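You operate a simulated robot arm through the tools that you are given. There is no shell and no other tool. Be economical: measure what you need, move in short steps, check, and stop when the job is done.

The job below is to be done with a simulated two-armed robot. You get a single attempt, and the scene is never put back.

JOB
Take the lid off the teal gift box on the top of the press bench and lay it down there. Then open the bottom drawer of the back shelving, take the funnel from the top of the press bench and put it in the inside of the bottom drawer of the back shelving, then shut the drawer. Then stack the green box priced "$19" from the top of the packing counter on top of the green box priced "$16". Then pull the bottom drawer of the right chest open. Do these in the order given.

The check looks at the end state, three seconds after you hand in, the way a careful person would. Anything else that was tipped, shoved, dropped, spilled or broken makes it a failure. A push-on lid holds only when it is set on centred and level and pressed home; a screw cap is set on level and turned clockwise until tight.

ROBOT AND FRAMES
Two 7-joint arms with fingered hands on one trunk, on a base that drives. Base frame: it is fixed to the floor where the robot stands at the start and does not move with it; the origin is under the middle of the robot, x ahead of it, y to its left, z up; the surface under the hand at the start is at about z = 850. Units: mm, rad, N and s.
The left shoulder is at the start at [42, 163, 1061], the right one opposite. Places, roughly: bottom drawer of the back shelving [-1300, -3600, 100]; bottom drawer of the right chest [-1500, -3600, 600]; funnel (6x6x6 cm) [900, 600, 900]; gift box [500, 0, 1000]; green box [-2500, 0, 1000]; inside of the bottom drawer of the back shelving [-1300, -3600, 100]. Payload 4 kg a hand.
The tool frame of a hand sits at the grasp point between the pads (the TCP): z along the fingers, y along the line on which they close. The tips reach 36 mm beyond it. Largest opening 124 mm; the body of the gripper starts 42 mm behind the TCP. The gripper is a hand of 4 fingers: y runs from the thumb to the fingers, the wrist lies at [-15, -99, -189] in the tool frame, and closing takes about 1.5 s.
Orientation is that of the tool frame in the base frame, as a unit quaternion [w, x, y, z]. With the fingers straight down and the wrist toward the robot, the tool's x, y and z point along [0, 1, 0], [1, 0, 0] and [0, 0, -1] of the base frame.

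CONTROLS
- The arms move only by the tool send_rows. It takes "left_targets", "right_targets" or both (then of equal length, played together; a hand with none holds still); each is a list of rows, each a list of 6 numbers: the shift along the base's x, y, z in mm, then the turn, a rotation vector about the base's x, y, z in rad. In form: [[dx, dy, dz, ax, ay, az], ...]. A call has 1 to 20 rows; each row is the pose to reach, as a shift and turn from the pose commanded when the call began. "left_fingers" and "right_fingers" are, for a hand that has rows, the opening, from 0 (shut) to 1 (fully open), set as the call begins (left out, the last holds). Rows are played at 5 a second. More than 50 mm and 0.15 rad between two rows, or a gripper value outside its range, and nothing of the call is played. A pose out of reach is approached as far as the arm can. The call stops where the force on the tool passes 40 N (or 10 N more than at its start, if that is more) or the arm is blocked; 0.2 s more then pass. Each finger travels about 45 mm/s and halts on what it meets, pressing with about 22 N; the grip force reading is that of the motor and also rises with nothing between the fingers. The clock runs only during rows and for 0.2 s after the last one: add rows that repeat a pose to give the fingers time. It gives the time, the measured TCP pose, the force on the tool (base axes), the opening and the grip force at its end, in the units of the frame above (readings bear some noise), with the torque about the TCP (base axes, N m) and any sound that the robot's microphone picked up.
- Cameras (640 x 400 px; columns grow to the right, rows downward): "scene" is now at [149, 23.6, 1299.5]; the picture's right is [0.25, -0.97, -0.04], its down [-0.47, -0.09, -0.88] and it looks along [0.85, 0.24, -0.47] (base axes); focal length 266 px, centre (320, 200). "left" rides on the left gripper at [-75, -86, -123] in its tool frame; the picture's right is [-0.70, -0.34, 0.63], its down [0.64, -0.68, 0.35] and it looks along [0.32, 0.65, 0.69] (tool axes); focal length 275 px, centre (320, 200). "right" rides on the right gripper at [75, -86, -123] in its tool frame; the picture's right is [-0.70, 0.34, -0.63], its down [-0.64, -0.68, 0.35] and it looks along [-0.32, 0.65, 0.69] (tool axes); focal length 275 px, centre (320, 200). There is no depth. A picture from a camera that has moved, and an enlarged one, comes with that camera's place and axes in the base frame and with its lens.
- get_image(camera): a new picture of that camera. No time passes.
- slide_trunk(by): slides the trunk up (or, below 0, down) by that many mm; the arms and the scene camera ride with it, the base frame stays. It gives what a move gives, with no picture.
- steer(legs): drives the robot by 1 to 6 legs, each [ahead, left, turn to the left] in mm, mm and rad, along the robot's own axes; the way and the turn of a leg run together, so that a leg with both is an arc; at most 1500 mm and 3.142 rad a leg. The arms and the cameras ride along, it lands a little off, and it stops where it bumps. It gives what a move gives.
- curl_fingers(index, middle, ring, thumb_bend, thumb_turn, hand): sets how far each is bent, from 0 (flat) to 1 (curled in); at 0.3 the hand is open as for a grip, at 0.7 the pads meet at the TCP. One left out holds its place. A second passes; each finger stops where it meets its share of the squeeze, and holds until it gets a number again. A gripper value or a shape takes the hand back. It gives what a move gives, with no picture; readings hold the bend of each and the force on the fingers (four entries, about 0 where the hand has none), thumb and palm. thumb_turn goes from beside the hand (0) to across from the fingers (1), as for a grip.
- set_grasp(shape, hand): the hand has 4 fingers and takes this shape, open, in about a second: jaw (thumb against the fingers, like two jaws); tri (thumb and two fingers); tip (a fingertip pinch); poke (one finger out to press); point (the index stretched); flat (the hand flat); cup (the hand cupped); fist (a fist). The gripper value then closes the fingers along that shape, each until it touches; the sizes above hold for jaw. It gives what a move gives, with no picture.
- turn_head(pan, tilt): turns the head with the scene camera to pan (to the left, within 1.501 rad either way) and tilt (down, from -0.506 to 1.204), counted from straight ahead of the robot. It gives what a move gives.
- close_up(camera, box): a new picture of the part [left, top, right, bottom] of that camera's present view, enlarged. No time passes.
- job_done(): hands the job in; it is judged then, once.

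Work in short steps. Places have to be worked out from the pictures, the camera data and where the tool is seen: move nearer, look again, correct. Check each grasp and each placing, and mend what went wrong. You have 165 turns and 130 pictures in all, those below and enlarged ones among them. Open the grippers and draw the arms clear of the work before you hand the job in, unless the task says otherwise; then end with one line.

The tools are called as name(argument=value, ...) on one line, values as JSON. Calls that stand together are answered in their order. send_rows: Moves the arms, as the interface text tells. Its arguments: {"type":"object","properties":{"left_targets":{"type":"array","items":{"type":"array","items":{"type":"number"}}},"left_fingers":{"type":"number"},"right_targets":{"type":"array","items":{"type":"array","items":{"type":"number"}}},"right_fingers":{"type":"number"}},"required":[]} The other tools are called the same way: slide_trunk (by) slides the trunk up or down; set_grasp (shape, hand) gives the hand a shape; curl_fingers (index, middle, ring, thumb_bend, thumb_turn, hand) moves the fingers one by one; steer (legs) drives the base; turn_head (pan, tilt) turns the head that bears the scene camera; get_image (camera) takes a picture; close_up (camera, box) takes an enlarged picture of a part of a camera's view; job_done () hands the job in.

At the start:

```text
time: 0.0
left_tcp_pos: [793.1, 423.1, 1160.4]
left_tool_rot: [0.0, 0.707, 0.707, 0.0]
left_ft_force: [-0.5, 0.6, 0.0]
left_moment: [0.0, -0.03, -0.01]
left_gripper_width: 123.7
left_grip_force: 0.2
left_shape: jaw
left_bend: [0.3, 0.3, 0.3, 0.3, 0.98]
left_finger forces: [0.0, 0.0, 0.0, 0.0, 0.0, 0.0]
right_tcp_pos: [709.8, -167.7, 1194.9]
right_tool_rot: [0.001, 0.707, 0.708, -0.001]
right_ft_force: [0.5, 0.3, 0.0]
right_moment: [0.03, 0.02, -0.01]
right_gripper_width: 123.5
right_grip_force: 0.1
right_shape: jaw
right_bend: [0.3, 0.3, 0.3, 0.3, 0.98]
right_finger forces: [0.1, 0.1, 0.1, 0.0, 0.0, 0.0]
trunk travel left (down, up): [-225.0, 253.0]
robot x, y, heading: [-0.0, -1.9, -0.001]
head pan, tilt: [0.257, 0.344]
```

scene: 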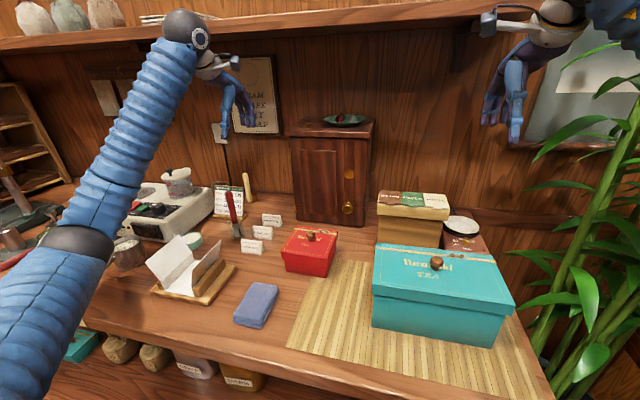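
right: 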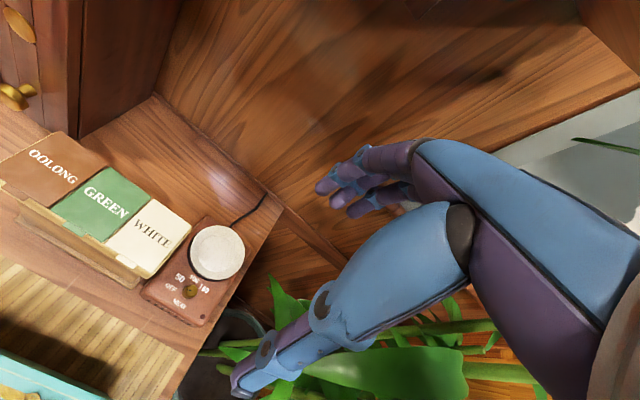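
left: 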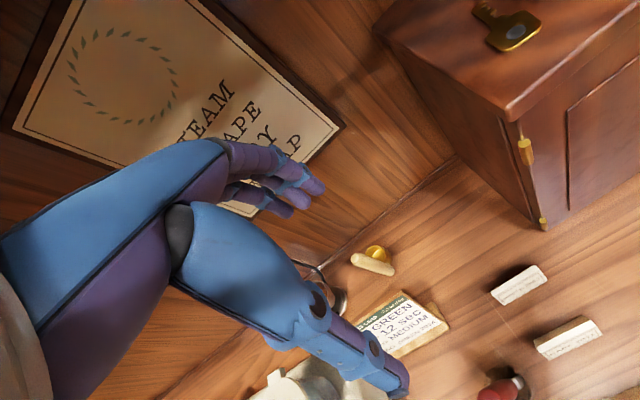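

The teal box with a knobbed lid is ahead at right, roughly x 490–600, y −180..30. I take a closer look at it, and look around left for the funnel.

turn_head(pan=-0.1, tilt=0.7)

get_image(camera="scene")

turn_head(pan=0.8, tilt=0.5)

get_image(camera="scene")

```text
time: 0.8
left_tcp_pos: [792.7, 424.8, 1159.5]
left_tool_rot: [0.001, 0.707, 0.707, 0.0]
left_ft_force: [-1.0, -0.4, -0.8]
left_moment: [0.01, -0.01, -0.03]
left_gripper_width: 123.7
left_grip_force: 0.0
left_shape: jaw
left_bend: [0.3, 0.3, 0.3, 0.3, 0.98]
left_finger forces: [0.0, 0.1, 0.0, 0.1, 0.0, 0.1]
right_tcp_pos: [709.7, -168.7, 1194.7]
right_tool_rot: [-0.001, 0.707, 0.708, -0.001]
right_ft_force: [-0.2, 0.3, 0.7]
right_moment: [0.02, -0.01, -0.03]
right_gripper_width: 123.3
right_grip_force: 0.0
right_shape: jaw
right_bend: [0.3, 0.3, 0.3, 0.3, 0.98]
right_finger forces: [0.0, 0.0, 0.0, 0.1, 0.0, 0.1]
trunk travel left (down, up): [-225.0, 253.0]
robot x, y, heading: [0.1, 1.3, 0.003]
head pan, tilt: [-0.099, 0.7]
```

```text
126 pictures are left
camera scene: at [138.6, -8.4, 1268.8], right [-0.1, -1.0, 0.02], down [-0.75, 0.06, -0.66], along [0.65, -0.08, -0.75], focal length 266 px, centre (320, 200)
```

scene: 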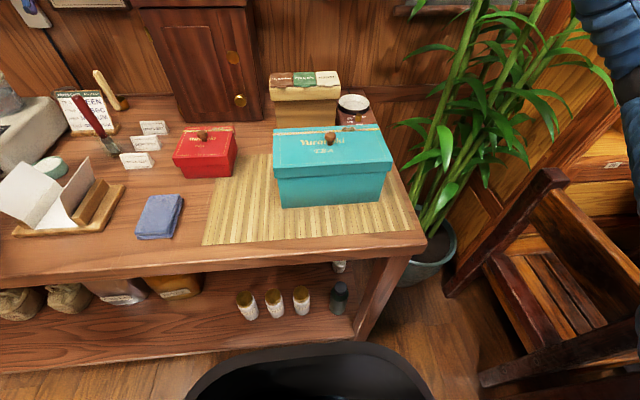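

```text
time: 2.0
left_tcp_pos: [793.3, 423.7, 1160.9]
left_tool_rot: [0.0, 0.707, 0.707, 0.0]
left_ft_force: [-0.2, 0.4, -0.9]
left_moment: [0.0, 0.0, -0.03]
left_gripper_width: 123.6
left_grip_force: 0.1
left_shape: jaw
left_bend: [0.3, 0.3, 0.3, 0.3, 0.98]
left_finger forces: [0.0, 0.1, 0.0, 0.0, 0.0, 0.0]
right_tcp_pos: [709.4, -168.8, 1194.5]
right_tool_rot: [0.0, 0.707, 0.707, -0.001]
right_ft_force: [-0.4, -0.5, 0.3]
right_moment: [0.0, 0.05, 0.0]
right_gripper_width: 123.5
right_grip_force: 0.0
right_shape: jaw
right_bend: [0.3, 0.3, 0.3, 0.3, 0.98]
right_finger forces: [0.1, 0.0, 0.0, 0.1, 0.1, 0.0]
trunk travel left (down, up): [-225.0, 253.0]
robot x, y, heading: [0.2, -2.2, 0.002]
head pan, tilt: [0.799, 0.499]
```

```text
125 pictures are left
camera scene: at [120.5, 65.2, 1289.4], right [0.71, -0.7, -0.11], down [-0.46, -0.34, -0.82], along [0.53, 0.63, -0.57], focal length 266 px, centre (320, 200)
```

scene: 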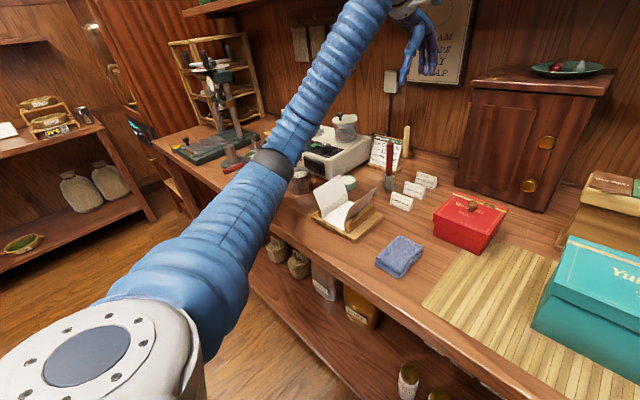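

I zoom in on the scale/press area for the funnel, then on the gift box.

close_up(camera="scene", box=[120, 60, 440, 260])

turn_head(pan=-0.15, tilt=0.55)

close_up(camera="scene", box=[220, 110, 460, 260])

```text
2.00 times, centred on (280, 160) of scene
camera zoom: at [120.5, 65.2, 1289.4], right [0.71, -0.7, -0.11], down [-0.46, -0.34, -0.82], along [0.53, 0.63, -0.57], focal length 532 px, centre (400, 280)
```

zoom: 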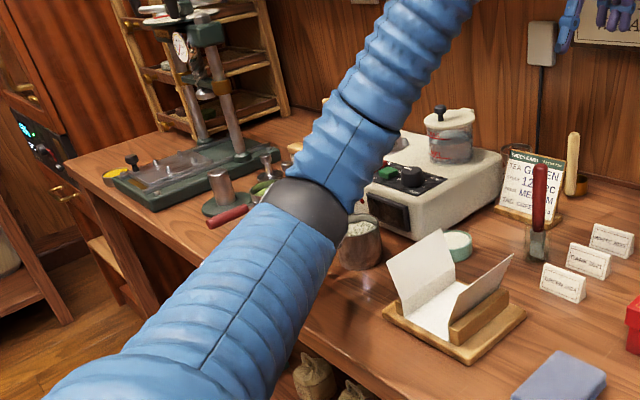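

```text
time: 3.3
left_tcp_pos: [792.6, 425.1, 1160.8]
left_tool_rot: [0.0, 0.707, 0.707, 0.0]
left_ft_force: [-0.9, -0.5, 0.6]
left_moment: [0.0, 0.0, -0.02]
left_gripper_width: 123.8
left_grip_force: 0.2
left_shape: jaw
left_bend: [0.3, 0.3, 0.3, 0.3, 0.98]
left_finger forces: [0.0, 0.1, 0.1, 0.0, 0.0, 0.1]
right_tcp_pos: [710.2, -168.0, 1194.8]
right_tool_rot: [0.0, 0.707, 0.707, -0.001]
right_ft_force: [-0.3, 0.6, 0.2]
right_moment: [0.0, -0.02, -0.05]
right_gripper_width: 123.8
right_grip_force: 0.1
right_shape: jaw
right_bend: [0.3, 0.3, 0.3, 0.3, 0.98]
right_finger forces: [0.1, 0.1, 0.1, 0.0, 0.0, 0.0]
trunk travel left (down, up): [-225.0, 253.0]
robot x, y, heading: [1.3, -0.1, 0.0]
head pan, tilt: [-0.15, 0.55]
```

```text
2.67 times, centred on (340, 185) of scene
camera zoom: at [144.8, -13.4, 1281.0], right [-0.15, -0.99, 0.02], down [-0.64, 0.08, -0.76], along [0.75, -0.13, -0.65], focal length 709 px, centre (267, 240)
```

zoom: 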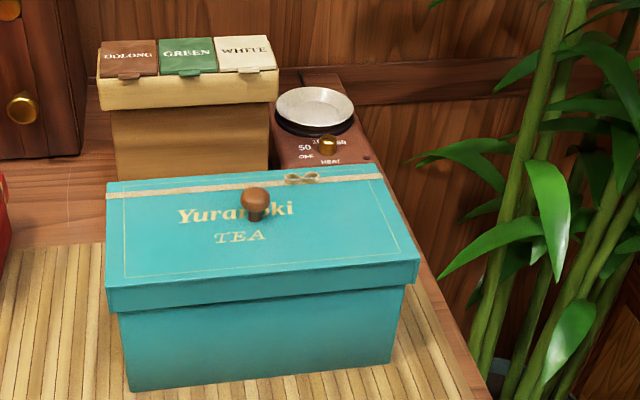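

Lid is ~118×210, centre about (537,−73), top z≈961, knob head at z≈980. I need a free spot on the bench; I look straight at the area left and in front of the box.

turn_head(pan=0.2, tilt=0.85)

close_up(camera="scene", box=[140, 50, 460, 250])

```text
time: 4.1
left_tcp_pos: [792.5, 425.5, 1159.9]
left_tool_rot: [0.0, 0.707, 0.707, 0.001]
left_ft_force: [-0.3, -1.1, 0.7]
left_moment: [0.0, -0.01, 0.01]
left_gripper_width: 123.8
left_grip_force: 0.1
left_shape: jaw
left_bend: [0.3, 0.3, 0.3, 0.3, 0.98]
left_finger forces: [0.0, 0.1, 0.0, 0.0, 0.0, 0.0]
right_tcp_pos: [709.0, -168.6, 1195.1]
right_tool_rot: [0.0, 0.707, 0.707, 0.0]
right_ft_force: [1.4, -1.0, -0.4]
right_moment: [0.02, 0.0, 0.0]
right_gripper_width: 123.6
right_grip_force: 0.1
right_shape: jaw
right_bend: [0.3, 0.3, 0.3, 0.3, 0.98]
right_finger forces: [0.0, 0.0, 0.0, 0.0, 0.0, 0.0]
trunk travel left (down, up): [-225.0, 253.0]
robot x, y, heading: [0.4, 4.2, 0.002]
head pan, tilt: [0.201, 0.85]
```

```text
2.00 times, centred on (300, 150) of scene
camera zoom: at [128.9, 15.5, 1257.8], right [0.2, -0.98, -0.03], down [-0.83, -0.15, -0.54], along [0.52, 0.13, -0.84], focal length 532 px, centre (360, 300)
```

zoom: 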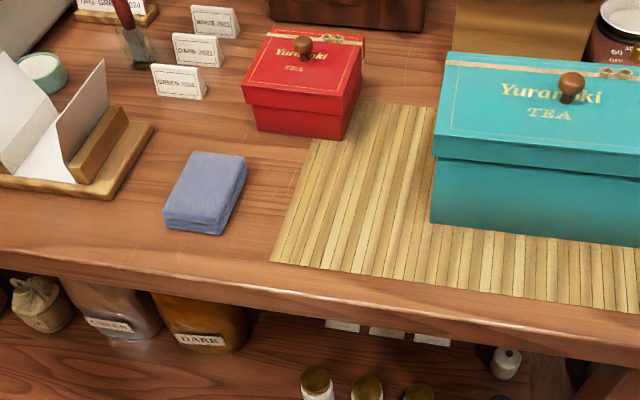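

Space for the 118×210 lid is tight near the box, so I check the rest of the bench. I zoom the left camera and raise the left hand to clear the view.

close_up(camera="left", box=[220, 200, 540, 400])

send_rows(left_targets=[[-40, -25, 15, 0, 0, 0], [-80, -50, 30, 0, 0, 0], [-120, -75, 45, 0, 0, 0], [-160, -100, 60, 0, 0, 0], [-200, -125, 75, 0, 0, 0], [-200, -125, 75, 0, 0, 0]])

turn_head(pan=0.7, tilt=0.6)

get_image(camera="scene")

```text
2.00 times, centred on (380, 300) of left
camera zoom: at [707.2, 350.1, 1283.2], right [-0.34, -0.7, -0.63], down [-0.68, 0.64, -0.35], along [0.65, 0.32, -0.69], focal length 551 px, centre (200, 0)
```

zoom: 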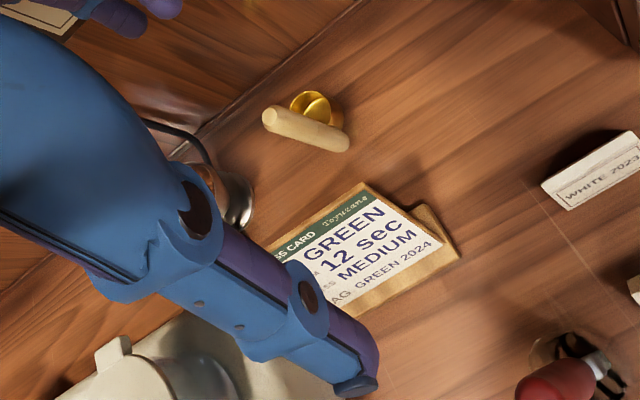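

```text
time: 5.5
left_tcp_pos: [591.4, 299.3, 1235.3]
left_tool_rot: [0.0, 0.707, 0.707, 0.0]
left_ft_force: [0.6, -0.6, 0.1]
left_moment: [-0.02, 0.0, -0.05]
left_gripper_width: 123.9
left_grip_force: 0.0
left_shape: jaw
left_bend: [0.3, 0.3, 0.3, 0.3, 0.98]
left_finger forces: [0.0, 0.1, 0.1, 0.0, 0.0, 0.0]
right_tcp_pos: [710.4, -168.1, 1193.9]
right_tool_rot: [-0.001, 0.707, 0.707, -0.001]
right_ft_force: [-0.7, 0.0, 0.4]
right_moment: [-0.04, -0.04, 0.01]
right_gripper_width: 123.4
right_grip_force: 0.1
right_shape: jaw
right_bend: [0.3, 0.3, 0.3, 0.3, 0.98]
right_finger forces: [0.0, 0.0, 0.0, 0.1, 0.1, 0.0]
trunk travel left (down, up): [-225.0, 253.0]
robot x, y, heading: [-0.7, -1.4, -0.003]
head pan, tilt: [0.201, 0.85]
```

```text
time: 6.4
left_tcp_pos: [592.0, 297.6, 1234.7]
left_tool_rot: [0.0, 0.707, 0.707, 0.0]
left_ft_force: [0.3, 0.2, 0.3]
left_moment: [0.01, -0.01, 0.01]
left_gripper_width: 123.7
left_grip_force: 0.1
left_shape: jaw
left_bend: [0.3, 0.3, 0.3, 0.3, 0.98]
left_finger forces: [0.0, 0.0, 0.0, 0.0, 0.1, 0.1]
right_tcp_pos: [709.6, -167.9, 1194.9]
right_tool_rot: [0.0, 0.708, 0.707, -0.001]
right_ft_force: [-0.8, 0.0, -0.6]
right_moment: [-0.01, -0.01, 0.02]
right_gripper_width: 123.9
right_grip_force: 0.0
right_shape: jaw
right_bend: [0.3, 0.3, 0.3, 0.3, 0.98]
right_finger forces: [0.0, 0.0, 0.0, 0.0, 0.1, 0.0]
trunk travel left (down, up): [-225.0, 253.0]
robot x, y, heading: [-2.5, -1.2, 0.003]
head pan, tilt: [0.7, 0.6]
```

```text
120 pictures are left
camera scene: at [123.3, 56.9, 1279.8], right [0.64, -0.77, -0.1], down [-0.55, -0.36, -0.75], along [0.54, 0.53, -0.66], focal length 266 px, centre (320, 200)
```

scene: 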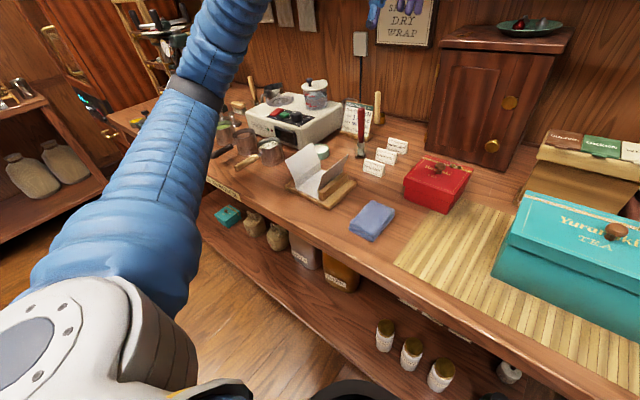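

Now the scale area is unobstructed; I zoom in there.

close_up(camera="scene", box=[190, 60, 400, 220])

```text
2.50 times, centred on (295, 140) of scene
camera zoom: at [123.3, 56.9, 1279.8], right [0.64, -0.77, -0.1], down [-0.55, -0.36, -0.75], along [0.54, 0.53, -0.66], focal length 665 px, centre (382, 350)
```

zoom: 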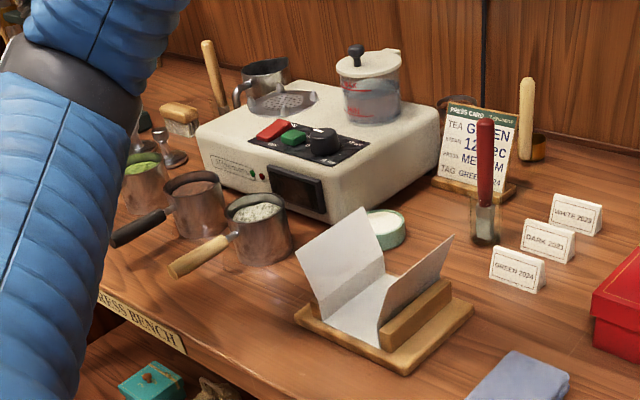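

The funnel is the small metal piece behind the scale at about (898, 598). For the lid the workable spot is between the teal box and cloth, turned 90° (centre ≈ (478, 90)). I back up 200 mm and shift left 100 mm to bring the knob into the right hand's range.

steer(legs=[[-200, 100, 0]])

turn_head(pan=-0.1, tilt=0.55)

close_up(camera="scene", box=[200, 90, 440, 240])

```text
time: 8.1
left_tcp_pos: [387.5, 402.0, 1236.4]
left_tool_rot: [0.0, 0.706, 0.708, 0.0]
left_ft_force: [-0.6, 0.6, -0.5]
left_moment: [0.0, -0.01, 0.01]
left_gripper_width: 123.9
left_grip_force: 0.1
left_shape: jaw
left_bend: [0.3, 0.3, 0.3, 0.3, 0.98]
left_finger forces: [0.0, 0.0, 0.0, 0.0, 0.0, 0.0]
right_tcp_pos: [507.3, -64.1, 1196.3]
right_tool_rot: [0.0, 0.706, 0.709, 0.001]
right_ft_force: [-0.1, 0.3, 0.5]
right_moment: [0.02, -0.01, -0.03]
right_gripper_width: 123.7
right_grip_force: 0.1
right_shape: jaw
right_bend: [0.3, 0.3, 0.3, 0.3, 0.98]
right_finger forces: [0.1, 0.1, 0.0, 0.1, 0.0, 0.1]
trunk travel left (down, up): [-225.0, 253.0]
robot x, y, heading: [-202.9, 101.2, 0.002]
head pan, tilt: [0.7, 0.6]
```

```text
time: 9.3
left_tcp_pos: [388.6, 401.5, 1236.1]
left_tool_rot: [0.0, 0.706, 0.709, -0.001]
left_ft_force: [0.1, -0.3, -0.4]
left_moment: [-0.01, 0.0, 0.0]
left_gripper_width: 123.8
left_grip_force: 0.1
left_shape: jaw
left_bend: [0.3, 0.3, 0.3, 0.3, 0.98]
left_finger forces: [0.0, 0.1, 0.1, 0.1, 0.1, 0.0]
right_tcp_pos: [507.2, -65.3, 1195.2]
right_tool_rot: [-0.001, 0.706, 0.708, 0.0]
right_ft_force: [-0.1, 0.3, 0.4]
right_moment: [0.01, 0.0, -0.01]
right_gripper_width: 123.5
right_grip_force: 0.0
right_shape: jaw
right_bend: [0.3, 0.3, 0.3, 0.3, 0.98]
right_finger forces: [0.1, 0.0, 0.0, 0.0, 0.0, 0.0]
trunk travel left (down, up): [-225.0, 253.0]
robot x, y, heading: [-203.4, 100.9, 0.005]
head pan, tilt: [-0.099, 0.55]
```

```text
2.67 times, centred on (320, 165) of scene
camera zoom: at [-56.6, 92.6, 1280.9], right [-0.09, -1.0, 0.02], down [-0.64, 0.05, -0.76], along [0.76, -0.08, -0.65], focal length 709 px, centre (320, 293)
```

zoom: 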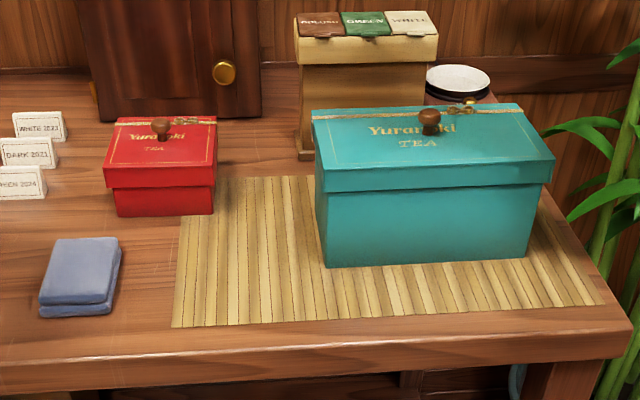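

Knob confirmed at (538,−72). I zoom on the bench's front edge to see how much room there is for the lid.

close_up(camera="scene", box=[230, 150, 350, 240])

```text
4.44 times, centred on (290, 195) of scene
camera zoom: at [-56.6, 92.6, 1280.9], right [-0.09, -1.0, 0.02], down [-0.64, 0.05, -0.76], along [0.76, -0.08, -0.65], focal length 1182 px, centre (453, 222)
```

zoom: 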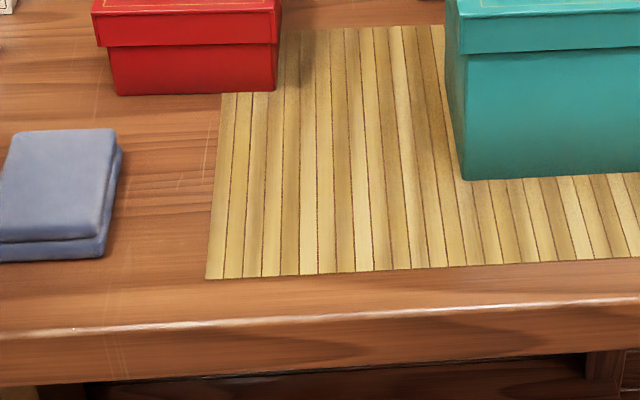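

The edge is at x≈378, so the turned lid just fits at centre (478, 91). I bring the right hand above the knob.

send_rows(right_targets=[[15, -4, -40, 0, 0, 0], [31, -7, -80, 0, 0, 0], [31, -7, -115, 0, 0, 0], [31, -7, -150, 0, 0, 0], [31, -7, -150, 0, 0, 0]], right_fingers=0.6)

close_up(camera="scene", box=[280, 50, 480, 200])

get_image(camera="right")

```text
time: 10.5
left_tcp_pos: [388.2, 401.5, 1237.2]
left_tool_rot: [0.0, 0.706, 0.708, 0.0]
left_ft_force: [0.0, -0.9, 0.8]
left_moment: [0.04, -0.02, 0.0]
left_gripper_width: 123.7
left_grip_force: 0.0
left_shape: jaw
left_bend: [0.3, 0.3, 0.3, 0.3, 0.98]
left_finger forces: [0.0, 0.0, 0.0, 0.0, 0.0, 0.0]
right_tcp_pos: [540.7, -71.9, 1046.3]
right_tool_rot: [0.0, 0.706, 0.708, 0.0]
right_ft_force: [-0.1, -0.8, 0.4]
right_moment: [-0.04, 0.0, 0.01]
right_gripper_width: 74.5
right_grip_force: 0.0
right_shape: jaw
right_bend: [0.38, 0.42, 0.4, 0.53, 0.99]
right_finger forces: [0.0, 0.0, 0.0, 0.0, 0.0, 0.0]
trunk travel left (down, up): [-225.0, 253.0]
robot x, y, heading: [-202.1, 101.9, 0.004]
head pan, tilt: [-0.099, 0.55]
```

```text
2.67 times, centred on (380, 125) of scene
camera zoom: at [-57.1, 92.7, 1281.1], right [-0.1, -1.0, 0.02], down [-0.64, 0.05, -0.76], along [0.76, -0.08, -0.65], focal length 709 px, centre (160, 400)
```

zoom: 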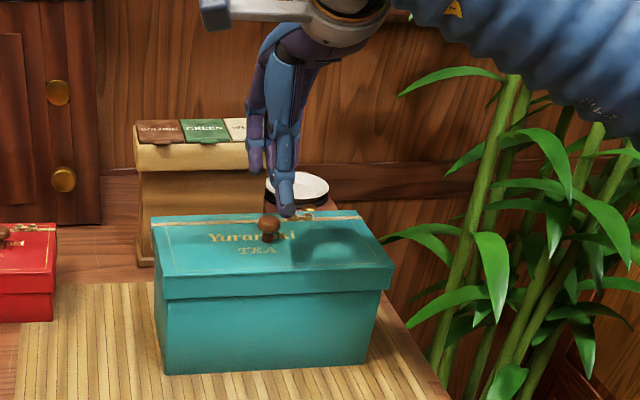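

```text
115 pictures are left
camera right: at [454.4, 4.0, 1169.0], right [0.34, -0.7, 0.63], down [-0.68, -0.65, -0.35], along [0.65, -0.31, -0.69], focal length 275 px, centre (320, 200)
```

right: 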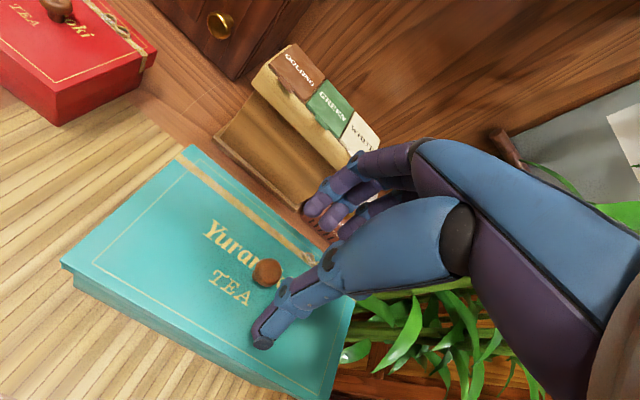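

Hand and knob line up. I descend so the tips stop a few mm above the lid top and close on the knob.

send_rows(right_targets=[[-1, 1, -20, 0, 0, 0], [-1, 1, -44, 0, 0, 0], [-1, 1, -44, 0, 0, 0]])

send_rows(right_targets=[[0, 0, 0, 0, 0, 0], [0, 0, 0, 0, 0, 0], [0, 0, 0, 0, 0, 0], [0, 0, 0, 0, 0, 0], [0, 0, 0, 0, 0, 0], [0, 0, 0, 0, 0, 0], [0, 0, 0, 0, 0, 0]], right_fingers=0.0)

get_image(camera="right")

close_up(camera="scene", box=[320, 80, 440, 170])

```text
time: 11.3
left_tcp_pos: [388.6, 401.5, 1236.6]
left_tool_rot: [0.0, 0.706, 0.708, 0.0]
left_ft_force: [-1.0, 0.3, -0.1]
left_moment: [-0.01, -0.01, 0.0]
left_gripper_width: 124.0
left_grip_force: 0.1
left_shape: jaw
left_bend: [0.3, 0.3, 0.3, 0.3, 0.98]
left_finger forces: [0.1, 0.0, 0.0, 0.0, 0.0, 0.0]
right_tcp_pos: [537.4, -72.1, 1002.4]
right_tool_rot: [0.0, 0.706, 0.708, 0.0]
right_ft_force: [-0.8, -0.9, 2.9]
right_moment: [0.04, -0.14, -0.03]
right_gripper_width: 74.5
right_grip_force: 0.1
right_shape: jaw
right_bend: [0.37, 0.42, 0.4, 0.53, 0.99]
right_finger forces: [2.0, 0.6, 0.0, 0.1, 0.0, 0.0]
trunk travel left (down, up): [-225.0, 253.0]
robot x, y, heading: [-201.2, 101.1, 0.004]
head pan, tilt: [-0.099, 0.55]
```

```text
time: 12.9
left_tcp_pos: [388.9, 401.4, 1237.1]
left_tool_rot: [0.0, 0.705, 0.709, 0.0]
left_ft_force: [-0.7, -0.4, -0.6]
left_moment: [-0.03, 0.0, 0.04]
left_gripper_width: 123.9
left_grip_force: 0.2
left_shape: jaw
left_bend: [0.3, 0.3, 0.3, 0.3, 0.98]
left_finger forces: [0.1, 0.0, 0.0, 0.1, 0.1, 0.0]
right_tcp_pos: [538.2, -71.8, 1002.6]
right_tool_rot: [-0.001, 0.706, 0.708, 0.0]
right_ft_force: [-1.0, 0.8, 3.4]
right_moment: [-0.01, -0.17, -0.05]
right_gripper_width: 19.4
right_grip_force: 22.4
right_shape: jaw
right_bend: [0.49, 0.54, 0.58, 0.73, 1.0]
right_finger forces: [14.8, 5.3, 0.0, 0.1, 21.9, 0.0]
trunk travel left (down, up): [-225.0, 253.0]
robot x, y, heading: [-207.0, 102.3, 0.006]
head pan, tilt: [-0.099, 0.55]
heard: snap
```

```text
114 pictures are left
camera right: at [453.0, 3.9, 1124.7], right [0.34, -0.7, 0.63], down [-0.68, -0.65, -0.35], along [0.65, -0.31, -0.69], focal length 275 px, centre (320, 200)
```

right: 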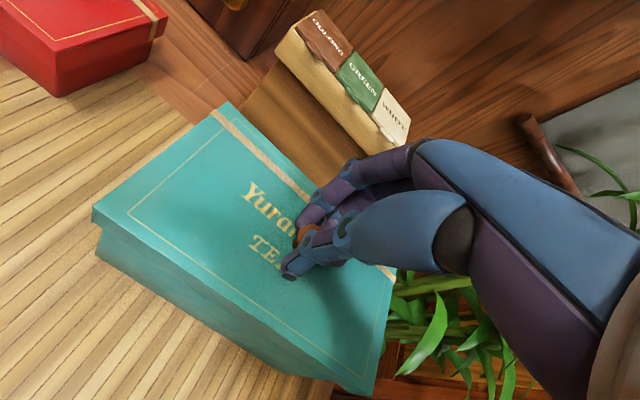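

```text
4.44 times, centred on (380, 125) of scene
camera zoom: at [-57.1, 92.6, 1281.0], right [-0.1, -1.0, 0.02], down [-0.64, 0.05, -0.76], along [0.76, -0.08, -0.65], focal length 1182 px, centre (53, 533)
```

zoom: 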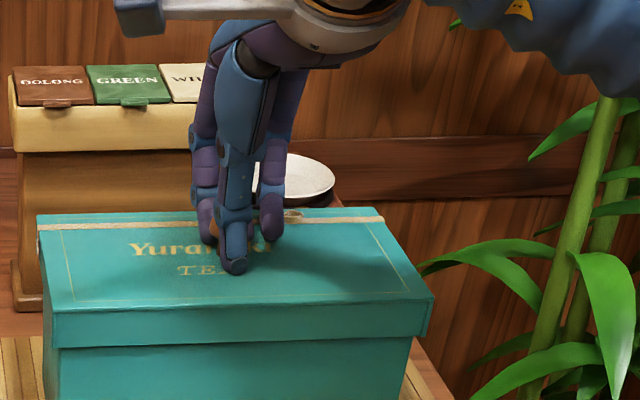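

The knob is held (thumb 22 N against two fingers). I lift gently and look.

send_rows(right_targets=[[0, 0, 4, 0, 0, 0], [0, 0, 8, 0, 0, 0], [0, 0, 14, 0, 0, 0], [0, 0, 20, 0, 0, 0], [0, 0, 28, 0, 0, 0], [0, 0, 36, 0, 0, 0], [0, 0, 45, 0, 0, 0]])

close_up(camera="scene", box=[280, 50, 480, 200])

```text
time: 14.5
left_tcp_pos: [387.5, 402.0, 1235.3]
left_tool_rot: [0.0, 0.706, 0.708, 0.0]
left_ft_force: [0.0, -0.3, 0.2]
left_moment: [-0.02, -0.01, 0.01]
left_gripper_width: 123.8
left_grip_force: 0.0
left_shape: jaw
left_bend: [0.3, 0.3, 0.3, 0.3, 0.98]
left_finger forces: [0.1, 0.0, 0.1, 0.1, 0.1, 0.1]
right_tcp_pos: [537.8, -71.2, 1047.8]
right_tool_rot: [0.0, 0.707, 0.708, 0.0]
right_ft_force: [-0.1, 0.1, -0.5]
right_moment: [-0.02, 0.02, -0.03]
right_gripper_width: 17.7
right_grip_force: 22.3
right_shape: jaw
right_bend: [0.49, 0.54, 0.58, 0.73, 1.0]
right_finger forces: [12.9, 6.5, 0.0, 0.0, 21.9, 0.0]
trunk travel left (down, up): [-225.0, 253.0]
robot x, y, heading: [-200.8, 101.4, 0.001]
head pan, tilt: [-0.099, 0.55]
```

```text
2.67 times, centred on (380, 125) of scene
camera zoom: at [-56.8, 92.7, 1281.0], right [-0.1, -1.0, 0.02], down [-0.64, 0.05, -0.76], along [0.76, -0.08, -0.65], focal length 709 px, centre (160, 400)
```

zoom: 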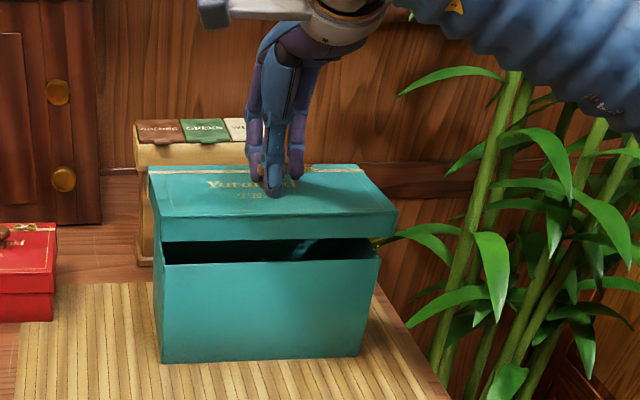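

The lid is off and level. I raise it, then carry it left while turning it 90°.

send_rows(right_targets=[[0, 0, 20, 0, 0, 0], [0, 0, 42, 0, 0, 0], [-5, 13, 42, 0, 0, 0.13], [-10, 27, 42, 0, 0, 0.26], [-15, 40, 42, 0, 0, 0.39], [-20, 54, 42, 0, 0, 0.52], [-25, 67, 42, 0, 0, 0.65], [-30, 81, 42, 0, 0, 0.78], [-35, 94, 42, 0, 0, 0.91], [-40, 108, 42, 0, 0, 1.04], [-45, 121, 42, 0, 0, 1.17], [-50, 135, 42, 0, 0, 1.3], [-55, 148, 42, 0, 0, 1.43], [-60, 162, 42, 0, 0, 1.571], [-60, 162, 42, 0, 0, 1.571]])

turn_head(pan=0.0, tilt=0.6)

close_up(camera="scene", box=[200, 50, 440, 230])

```text
time: 17.7
left_tcp_pos: [389.3, 401.9, 1236.1]
left_tool_rot: [-0.001, 0.707, 0.708, -0.001]
left_ft_force: [0.0, 0.4, -0.2]
left_moment: [0.0, -0.02, -0.01]
left_gripper_width: 124.1
left_grip_force: 0.1
left_shape: jaw
left_bend: [0.3, 0.3, 0.3, 0.3, 0.98]
left_finger forces: [0.0, 0.0, 0.0, 0.0, 0.1, 0.0]
right_tcp_pos: [401.1, 95.9, 1115.2]
right_tool_rot: [-0.003, 0.144, 0.989, 0.028]
right_ft_force: [-0.4, 0.3, -0.3]
right_moment: [0.0, 0.01, 0.02]
right_gripper_width: 17.3
right_grip_force: 22.4
right_shape: jaw
right_bend: [0.49, 0.54, 0.58, 0.73, 1.0]
right_finger forces: [13.8, 6.6, 0.1, 0.0, 21.5, 0.0]
right hand out of reach, approached as far as the arm can: row 11, 12, 13, 14, 15
trunk travel left (down, up): [-225.0, 253.0]
robot x, y, heading: [-204.9, 98.5, 0.005]
head pan, tilt: [-0.099, 0.55]
```

```text
time: 18.3
left_tcp_pos: [389.0, 400.1, 1236.6]
left_tool_rot: [-0.001, 0.706, 0.709, 0.001]
left_ft_force: [-0.1, 0.5, 0.1]
left_moment: [0.01, 0.0, 0.0]
left_gripper_width: 123.8
left_grip_force: 0.1
left_shape: jaw
left_bend: [0.3, 0.3, 0.3, 0.3, 0.98]
left_finger forces: [0.0, 0.0, 0.0, 0.0, 0.0, 0.1]
right_tcp_pos: [401.8, 97.6, 1115.8]
right_tool_rot: [-0.004, 0.146, 0.989, 0.028]
right_ft_force: [-0.3, 0.1, 0.6]
right_moment: [0.01, 0.0, -0.02]
right_gripper_width: 16.8
right_grip_force: 22.4
right_shape: jaw
right_bend: [0.49, 0.54, 0.58, 0.73, 1.0]
right_finger forces: [13.8, 6.7, 0.1, 0.1, 21.4, 0.1]
trunk travel left (down, up): [-225.0, 253.0]
robot x, y, heading: [-201.6, 100.3, 0.001]
head pan, tilt: [0.0, 0.6]
```

```text
2.22 times, centred on (320, 140) of scene
camera zoom: at [-58.4, 101.5, 1276.7], right [0.0, -1.0, 0.0], down [-0.68, 0.0, -0.73], along [0.73, 0.0, -0.68], focal length 591 px, centre (320, 333)
```

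zoom: 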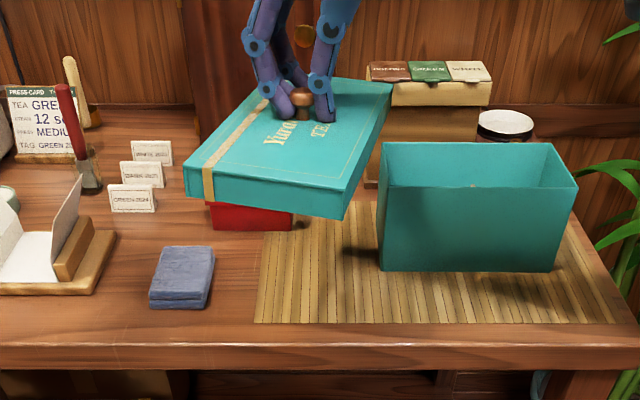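

The right arm can't turn that far here. I'll reposition the base: shift right and turn 0.6 rad left so the needed wrist yaw is milder; the lid is high and clear.

steer(legs=[[-10, -240, 0], [0, 0, 0.6]])

```text
time: 21.8
left_tcp_pos: [104.7, 444.1, 1235.9]
left_tool_rot: [0.0, 0.464, 0.886, 0.001]
left_ft_force: [-0.3, -0.2, -0.9]
left_moment: [-0.02, 0.01, -0.01]
left_gripper_width: 123.6
left_grip_force: 0.0
left_shape: jaw
left_bend: [0.3, 0.3, 0.3, 0.3, 0.98]
left_finger forces: [0.1, 0.0, 0.0, 0.1, 0.0, 0.1]
right_tcp_pos: [288.9, 199.6, 1114.4]
right_tool_rot: [-0.012, -0.154, 0.988, 0.026]
right_ft_force: [0.2, 0.7, -0.6]
right_moment: [-0.01, -0.03, 0.01]
right_gripper_width: 16.9
right_grip_force: 21.8
right_shape: jaw
right_bend: [0.49, 0.54, 0.58, 0.73, 1.0]
right_finger forces: [13.8, 6.7, 0.0, 0.0, 21.0, 0.0]
trunk travel left (down, up): [-225.0, 253.0]
robot x, y, heading: [-212.4, -138.9, 0.605]
head pan, tilt: [0.0, 0.6]
```

I test with a zero row what the commanded pose is after the out-of-reach rows.

send_rows(right_targets=[[0, 0, 0, 0, 0, 0]])

```text
time: 22.2
left_tcp_pos: [105.4, 443.7, 1237.8]
left_tool_rot: [0.0, 0.464, 0.886, 0.0]
left_ft_force: [-0.3, -0.2, -1.1]
left_moment: [0.01, 0.0, 0.03]
left_gripper_width: 123.8
left_grip_force: 0.0
left_shape: jaw
left_bend: [0.3, 0.3, 0.3, 0.3, 0.98]
left_finger forces: [0.0, 0.0, 0.0, 0.0, 0.1, 0.1]
right_tcp_pos: [289.6, 200.1, 1114.4]
right_tool_rot: [-0.012, -0.155, 0.988, 0.025]
right_ft_force: [-0.2, -0.1, -0.2]
right_moment: [-0.01, -0.01, 0.0]
right_gripper_width: 17.0
right_grip_force: 21.9
right_shape: jaw
right_bend: [0.49, 0.54, 0.58, 0.73, 1.0]
right_finger forces: [13.9, 6.7, 0.0, 0.0, 21.0, 0.0]
trunk travel left (down, up): [-225.0, 253.0]
robot x, y, heading: [-213.1, -141.6, 0.609]
head pan, tilt: [0.0, 0.6]
```

Commanded equals actual. I move above the laying spot and square the hand to exactly 90°.

send_rows(right_targets=[[31, -18, 0, -0.009, -0.004, -0.052], [63, -36, 0, -0.017, -0.008, -0.103], [94, -54, 0, -0.026, -0.012, -0.155], [126, -73, 0, -0.035, -0.016, -0.206], [157, -91, 0, -0.043, -0.02, -0.258], [188, -109, 0, -0.052, -0.024, -0.309], [188, -109, -15, -0.052, -0.024, -0.309], [188, -109, -15, -0.052, -0.024, -0.309]])

turn_head(pan=-0.25, tilt=0.7)

get_image(camera="scene")

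```text
time: 24.0
left_tcp_pos: [105.9, 443.5, 1235.8]
left_tool_rot: [-0.001, 0.464, 0.886, 0.0]
left_ft_force: [-0.1, -0.6, 0.5]
left_moment: [0.03, 0.01, 0.0]
left_gripper_width: 123.9
left_grip_force: 0.1
left_shape: jaw
left_bend: [0.3, 0.3, 0.3, 0.3, 0.98]
left_finger forces: [0.0, 0.1, 0.0, 0.0, 0.1, 0.0]
right_tcp_pos: [434.3, 115.8, 1109.0]
right_tool_rot: [0.001, -0.001, 1.0, 0.001]
right_ft_force: [-0.2, -0.3, -1.7]
right_moment: [-0.03, -0.02, 0.01]
right_gripper_width: 16.5
right_grip_force: 21.8
right_shape: jaw
right_bend: [0.49, 0.54, 0.58, 0.73, 1.0]
right_finger forces: [14.6, 6.8, 0.0, 0.0, 21.1, 0.0]
right hand out of reach, approached as far as the arm can: row 1, 2, 3, 4, 5, 6, 7, 8
trunk travel left (down, up): [-225.0, 253.0]
robot x, y, heading: [-211.6, -137.8, 0.604]
head pan, tilt: [0.0, 0.6]
```

```text
time: 24.7
left_tcp_pos: [107.2, 442.7, 1235.3]
left_tool_rot: [0.0, 0.464, 0.886, 0.0]
left_ft_force: [-1.2, 0.7, 0.6]
left_moment: [-0.01, -0.01, 0.0]
left_gripper_width: 123.8
left_grip_force: 0.0
left_shape: jaw
left_bend: [0.3, 0.3, 0.3, 0.3, 0.98]
left_finger forces: [0.0, 0.0, 0.1, 0.0, 0.1, 0.0]
right_tcp_pos: [434.2, 115.1, 1108.8]
right_tool_rot: [0.001, -0.001, 1.0, 0.0]
right_ft_force: [0.6, -0.3, -0.6]
right_moment: [0.02, -0.02, -0.04]
right_gripper_width: 16.5
right_grip_force: 22.4
right_shape: jaw
right_bend: [0.49, 0.54, 0.58, 0.73, 1.0]
right_finger forces: [14.5, 6.8, 0.0, 0.0, 21.1, 0.0]
trunk travel left (down, up): [-225.0, 253.0]
robot x, y, heading: [-209.6, -142.9, 0.611]
head pan, tilt: [-0.25, 0.7]
```

```text
110 pictures are left
camera scene: at [-87.4, -78.0, 1269.1], right [0.35, -0.94, 0.04], down [-0.69, -0.29, -0.66], along [0.63, 0.21, -0.75], focal length 266 px, centre (320, 200)
```

scene: 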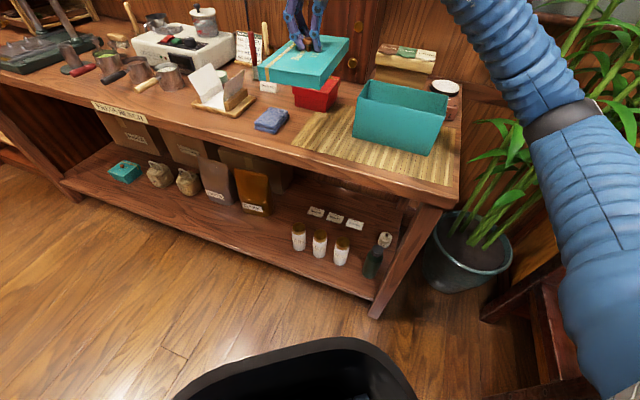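

The orientation is now right and only ~50 mm of translation is missing; I'll drive the base for that and then lower with the trunk.

steer(legs=[[23, -45, 0]])

slide_trunk(by=-100)

turn_head(pan=-0.45, tilt=0.6)

get_image(camera="scene")

```text
time: 25.7
left_tcp_pos: [153.9, 415.7, 1235.5]
left_tool_rot: [-0.002, 0.466, 0.885, -0.001]
left_ft_force: [0.7, -0.5, 0.6]
left_moment: [0.03, 0.06, -0.03]
left_gripper_width: 123.6
left_grip_force: 0.2
left_shape: jaw
left_bend: [0.3, 0.3, 0.3, 0.3, 0.98]
left_finger forces: [0.0, 0.0, 0.0, 0.0, 0.0, 0.0]
right_tcp_pos: [481.4, 87.8, 1107.2]
right_tool_rot: [-0.002, -0.001, 1.0, 0.001]
right_ft_force: [1.1, -0.4, -0.4]
right_moment: [-0.01, 0.09, 0.0]
right_gripper_width: 16.6
right_grip_force: 22.4
right_shape: jaw
right_bend: [0.49, 0.54, 0.58, 0.73, 1.0]
right_finger forces: [14.4, 6.7, 0.0, 0.0, 21.1, 0.0]
trunk travel left (down, up): [-225.0, 253.0]
robot x, y, heading: [-167.2, -163.5, 0.597]
head pan, tilt: [-0.25, 0.7]
```

```text
time: 27.0
left_tcp_pos: [150.1, 417.2, 1137.6]
left_tool_rot: [0.001, 0.465, 0.886, 0.0]
left_ft_force: [-1.2, 0.7, 0.2]
left_moment: [0.01, -0.03, -0.01]
left_gripper_width: 123.9
left_grip_force: 0.1
left_shape: jaw
left_bend: [0.3, 0.3, 0.3, 0.3, 0.98]
left_finger forces: [0.1, 0.0, 0.1, 0.0, 0.1, 0.1]
right_tcp_pos: [477.6, 89.3, 1010.8]
right_tool_rot: [0.001, 0.0, 1.0, 0.001]
right_ft_force: [0.0, -0.7, -0.9]
right_moment: [0.02, -0.02, -0.07]
right_gripper_width: 16.5
right_grip_force: 21.9
right_shape: jaw
right_bend: [0.49, 0.54, 0.58, 0.73, 1.0]
right_finger forces: [14.5, 6.8, 0.0, 0.0, 21.4, 0.0]
trunk travel left (down, up): [-125.0, 353.0]
robot x, y, heading: [-167.5, -165.5, 0.605]
head pan, tilt: [-0.25, 0.7]
```

```text
time: 27.7
left_tcp_pos: [152.0, 418.2, 1137.5]
left_tool_rot: [0.0, 0.465, 0.885, 0.0]
left_ft_force: [-0.1, -0.4, -0.4]
left_moment: [-0.02, 0.0, -0.03]
left_gripper_width: 124.2
left_grip_force: 0.1
left_shape: jaw
left_bend: [0.3, 0.3, 0.3, 0.3, 0.98]
left_finger forces: [0.1, 0.1, 0.0, 0.1, 0.1, 0.1]
right_tcp_pos: [478.7, 89.4, 1008.7]
right_tool_rot: [0.001, 0.0, 1.0, 0.0]
right_ft_force: [0.1, -0.8, 0.5]
right_moment: [-0.01, 0.01, -0.02]
right_gripper_width: 16.7
right_grip_force: 22.1
right_shape: jaw
right_bend: [0.49, 0.54, 0.58, 0.73, 1.0]
right_finger forces: [14.5, 6.8, 0.1, 0.0, 21.4, 0.0]
trunk travel left (down, up): [-125.0, 353.0]
robot x, y, heading: [-165.4, -161.5, 0.605]
head pan, tilt: [-0.45, 0.6]
```

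```text
109 pictures are left
camera scene: at [14.0, -85.2, 1149.8], right [0.17, -0.98, 0.13], down [-0.74, -0.21, -0.64], along [0.65, 0.01, -0.76], focal length 266 px, centre (320, 200)
```

scene: 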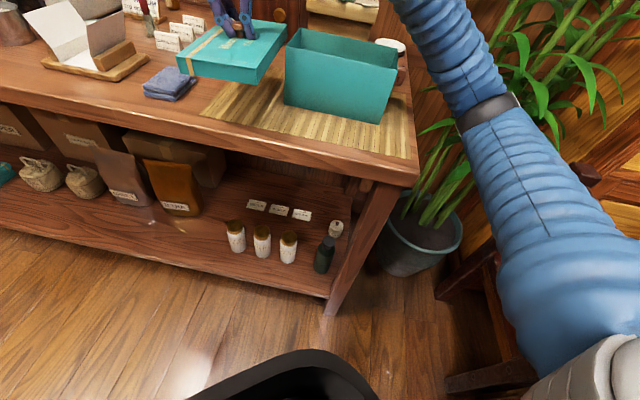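

The lid is over the spot with its underside about z 944. I zoom to check clearance to the box side and the red box before lowering.

turn_head(pan=-0.45, tilt=0.4)

close_up(camera="scene", box=[140, 20, 440, 220])

get_image(camera="right")

```text
time: 28.5
left_tcp_pos: [150.2, 417.2, 1136.2]
left_tool_rot: [0.0, 0.465, 0.885, 0.0]
left_ft_force: [-1.3, -0.1, 1.1]
left_moment: [0.04, -0.01, 0.03]
left_gripper_width: 123.7
left_grip_force: 0.1
left_shape: jaw
left_bend: [0.3, 0.3, 0.3, 0.3, 0.98]
left_finger forces: [0.1, 0.0, 0.0, 0.1, 0.1, 0.0]
right_tcp_pos: [479.0, 90.0, 1009.7]
right_tool_rot: [0.0, -0.001, 1.0, 0.0]
right_ft_force: [-0.4, 0.2, -0.1]
right_moment: [-0.02, 0.01, 0.04]
right_gripper_width: 16.9
right_grip_force: 22.1
right_shape: jaw
right_bend: [0.49, 0.54, 0.58, 0.73, 1.0]
right_finger forces: [14.6, 6.8, 0.0, 0.0, 21.3, 0.0]
trunk travel left (down, up): [-125.0, 353.0]
robot x, y, heading: [-166.6, -163.9, 0.61]
head pan, tilt: [-0.45, 0.4]
```

```text
2.00 times, centred on (290, 120) of scene
camera zoom: at [22.5, -81.6, 1166.2], right [0.17, -0.98, 0.13], down [-0.59, -0.2, -0.78], along [0.79, 0.06, -0.61], focal length 532 px, centre (380, 360)
```

zoom: 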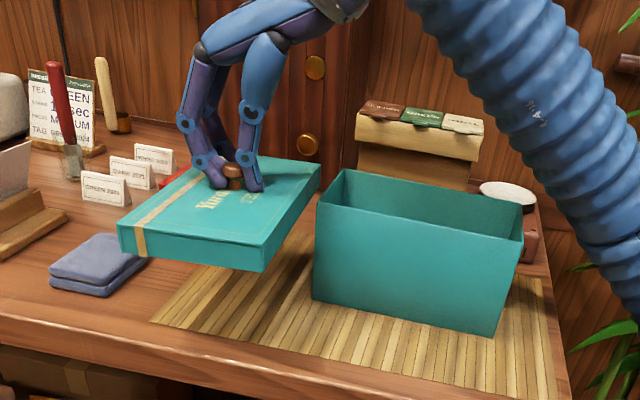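

```text
107 pictures are left
camera right: at [405.1, 5.4, 1131.4], right [0.7, 0.34, 0.63], down [0.65, -0.68, -0.35], along [0.32, 0.65, -0.69], focal length 275 px, centre (320, 200)
```

right: 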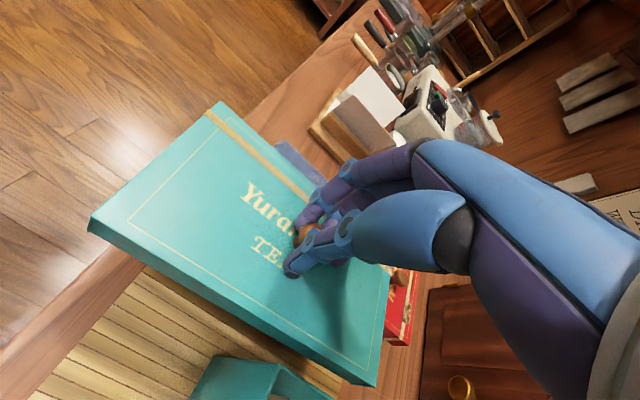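

Pictures show the closing grip drew the lid ~20 mm toward the fingers (and the box body slid back ~20 mm on the mat). The lid's real centre is ≈(489,113), turned ~3.5° too far. I correct by (−11,−19) and −0.065 rad.

send_rows(right_targets=[[-5, -9, 0, 0, 0, -0.03], [-11, -19, 0, 0, 0, -0.065], [-11, -19, 0, 0, 0, -0.065]])

close_up(camera="scene", box=[140, 20, 440, 220])

```text
time: 29.3
left_tcp_pos: [150.9, 418.3, 1136.2]
left_tool_rot: [0.0, 0.465, 0.885, 0.0]
left_ft_force: [0.2, 0.7, -1.0]
left_moment: [0.02, 0.01, 0.01]
left_gripper_width: 123.8
left_grip_force: 0.0
left_shape: jaw
left_bend: [0.3, 0.3, 0.3, 0.3, 0.98]
left_finger forces: [0.0, 0.0, 0.1, 0.0, 0.0, 0.0]
right_tcp_pos: [468.3, 70.4, 1010.1]
right_tool_rot: [0.0, 0.032, 0.999, 0.001]
right_ft_force: [-0.2, 0.3, -0.5]
right_moment: [0.04, -0.01, 0.03]
right_gripper_width: 16.7
right_grip_force: 21.8
right_shape: jaw
right_bend: [0.49, 0.54, 0.58, 0.73, 1.0]
right_finger forces: [15.6, 6.8, 0.0, 0.1, 22.0, 0.0]
trunk travel left (down, up): [-125.0, 353.0]
robot x, y, heading: [-166.3, -163.6, 0.603]
head pan, tilt: [-0.45, 0.4]
```

```text
2.00 times, centred on (290, 120) of scene
camera zoom: at [22.5, -81.5, 1166.2], right [0.17, -0.98, 0.13], down [-0.59, -0.2, -0.78], along [0.79, 0.06, -0.61], focal length 532 px, centre (380, 360)
```

zoom: 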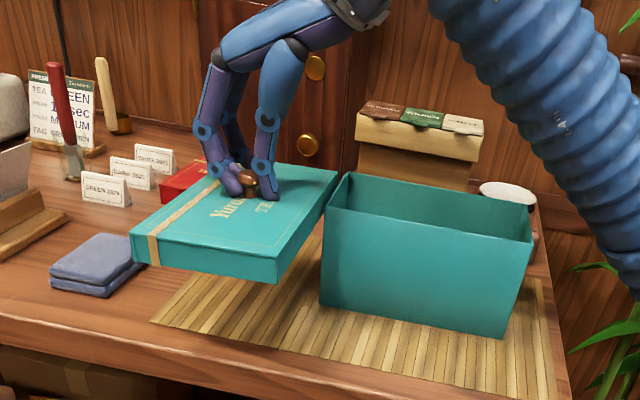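

The lid's side nudged the box body ~10 mm (its rim was still just below the body's top). I raise the lid 15 mm and shift left 6 mm, then check.

send_rows(right_targets=[[0, 3, 0, 0, 0, 0], [0, 6, 8, 0, 0, 0], [3, 8, 15, 0, 0, 0], [3, 8, 15, 0, 0, 0]])

close_up(camera="scene", box=[190, 70, 340, 170])

```text
time: 30.3
left_tcp_pos: [151.8, 419.0, 1135.8]
left_tool_rot: [0.0, 0.465, 0.886, 0.0]
left_ft_force: [-0.6, -0.1, -0.6]
left_moment: [-0.01, 0.0, 0.01]
left_gripper_width: 123.5
left_grip_force: 0.0
left_shape: jaw
left_bend: [0.3, 0.3, 0.3, 0.3, 0.98]
left_finger forces: [0.1, 0.1, 0.0, 0.0, 0.0, 0.0]
right_tcp_pos: [470.7, 79.2, 1024.9]
right_tool_rot: [-0.001, 0.033, 0.999, 0.0]
right_ft_force: [0.6, 0.8, -0.7]
right_moment: [-0.03, 0.03, -0.02]
right_gripper_width: 16.2
right_grip_force: 22.1
right_shape: jaw
right_bend: [0.49, 0.54, 0.58, 0.73, 1.0]
right_finger forces: [15.2, 6.9, 0.1, 0.1, 22.4, 0.0]
trunk travel left (down, up): [-125.0, 353.0]
robot x, y, heading: [-162.4, -162.7, 0.6]
head pan, tilt: [-0.45, 0.4]
```

```text
4.00 times, centred on (265, 120) of scene
camera zoom: at [22.5, -81.7, 1166.2], right [0.17, -0.98, 0.13], down [-0.59, -0.2, -0.78], along [0.79, 0.06, -0.61], focal length 1064 px, centre (540, 520)
```

zoom: 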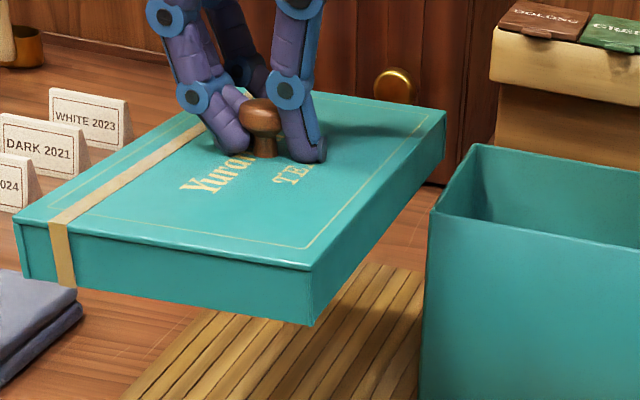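

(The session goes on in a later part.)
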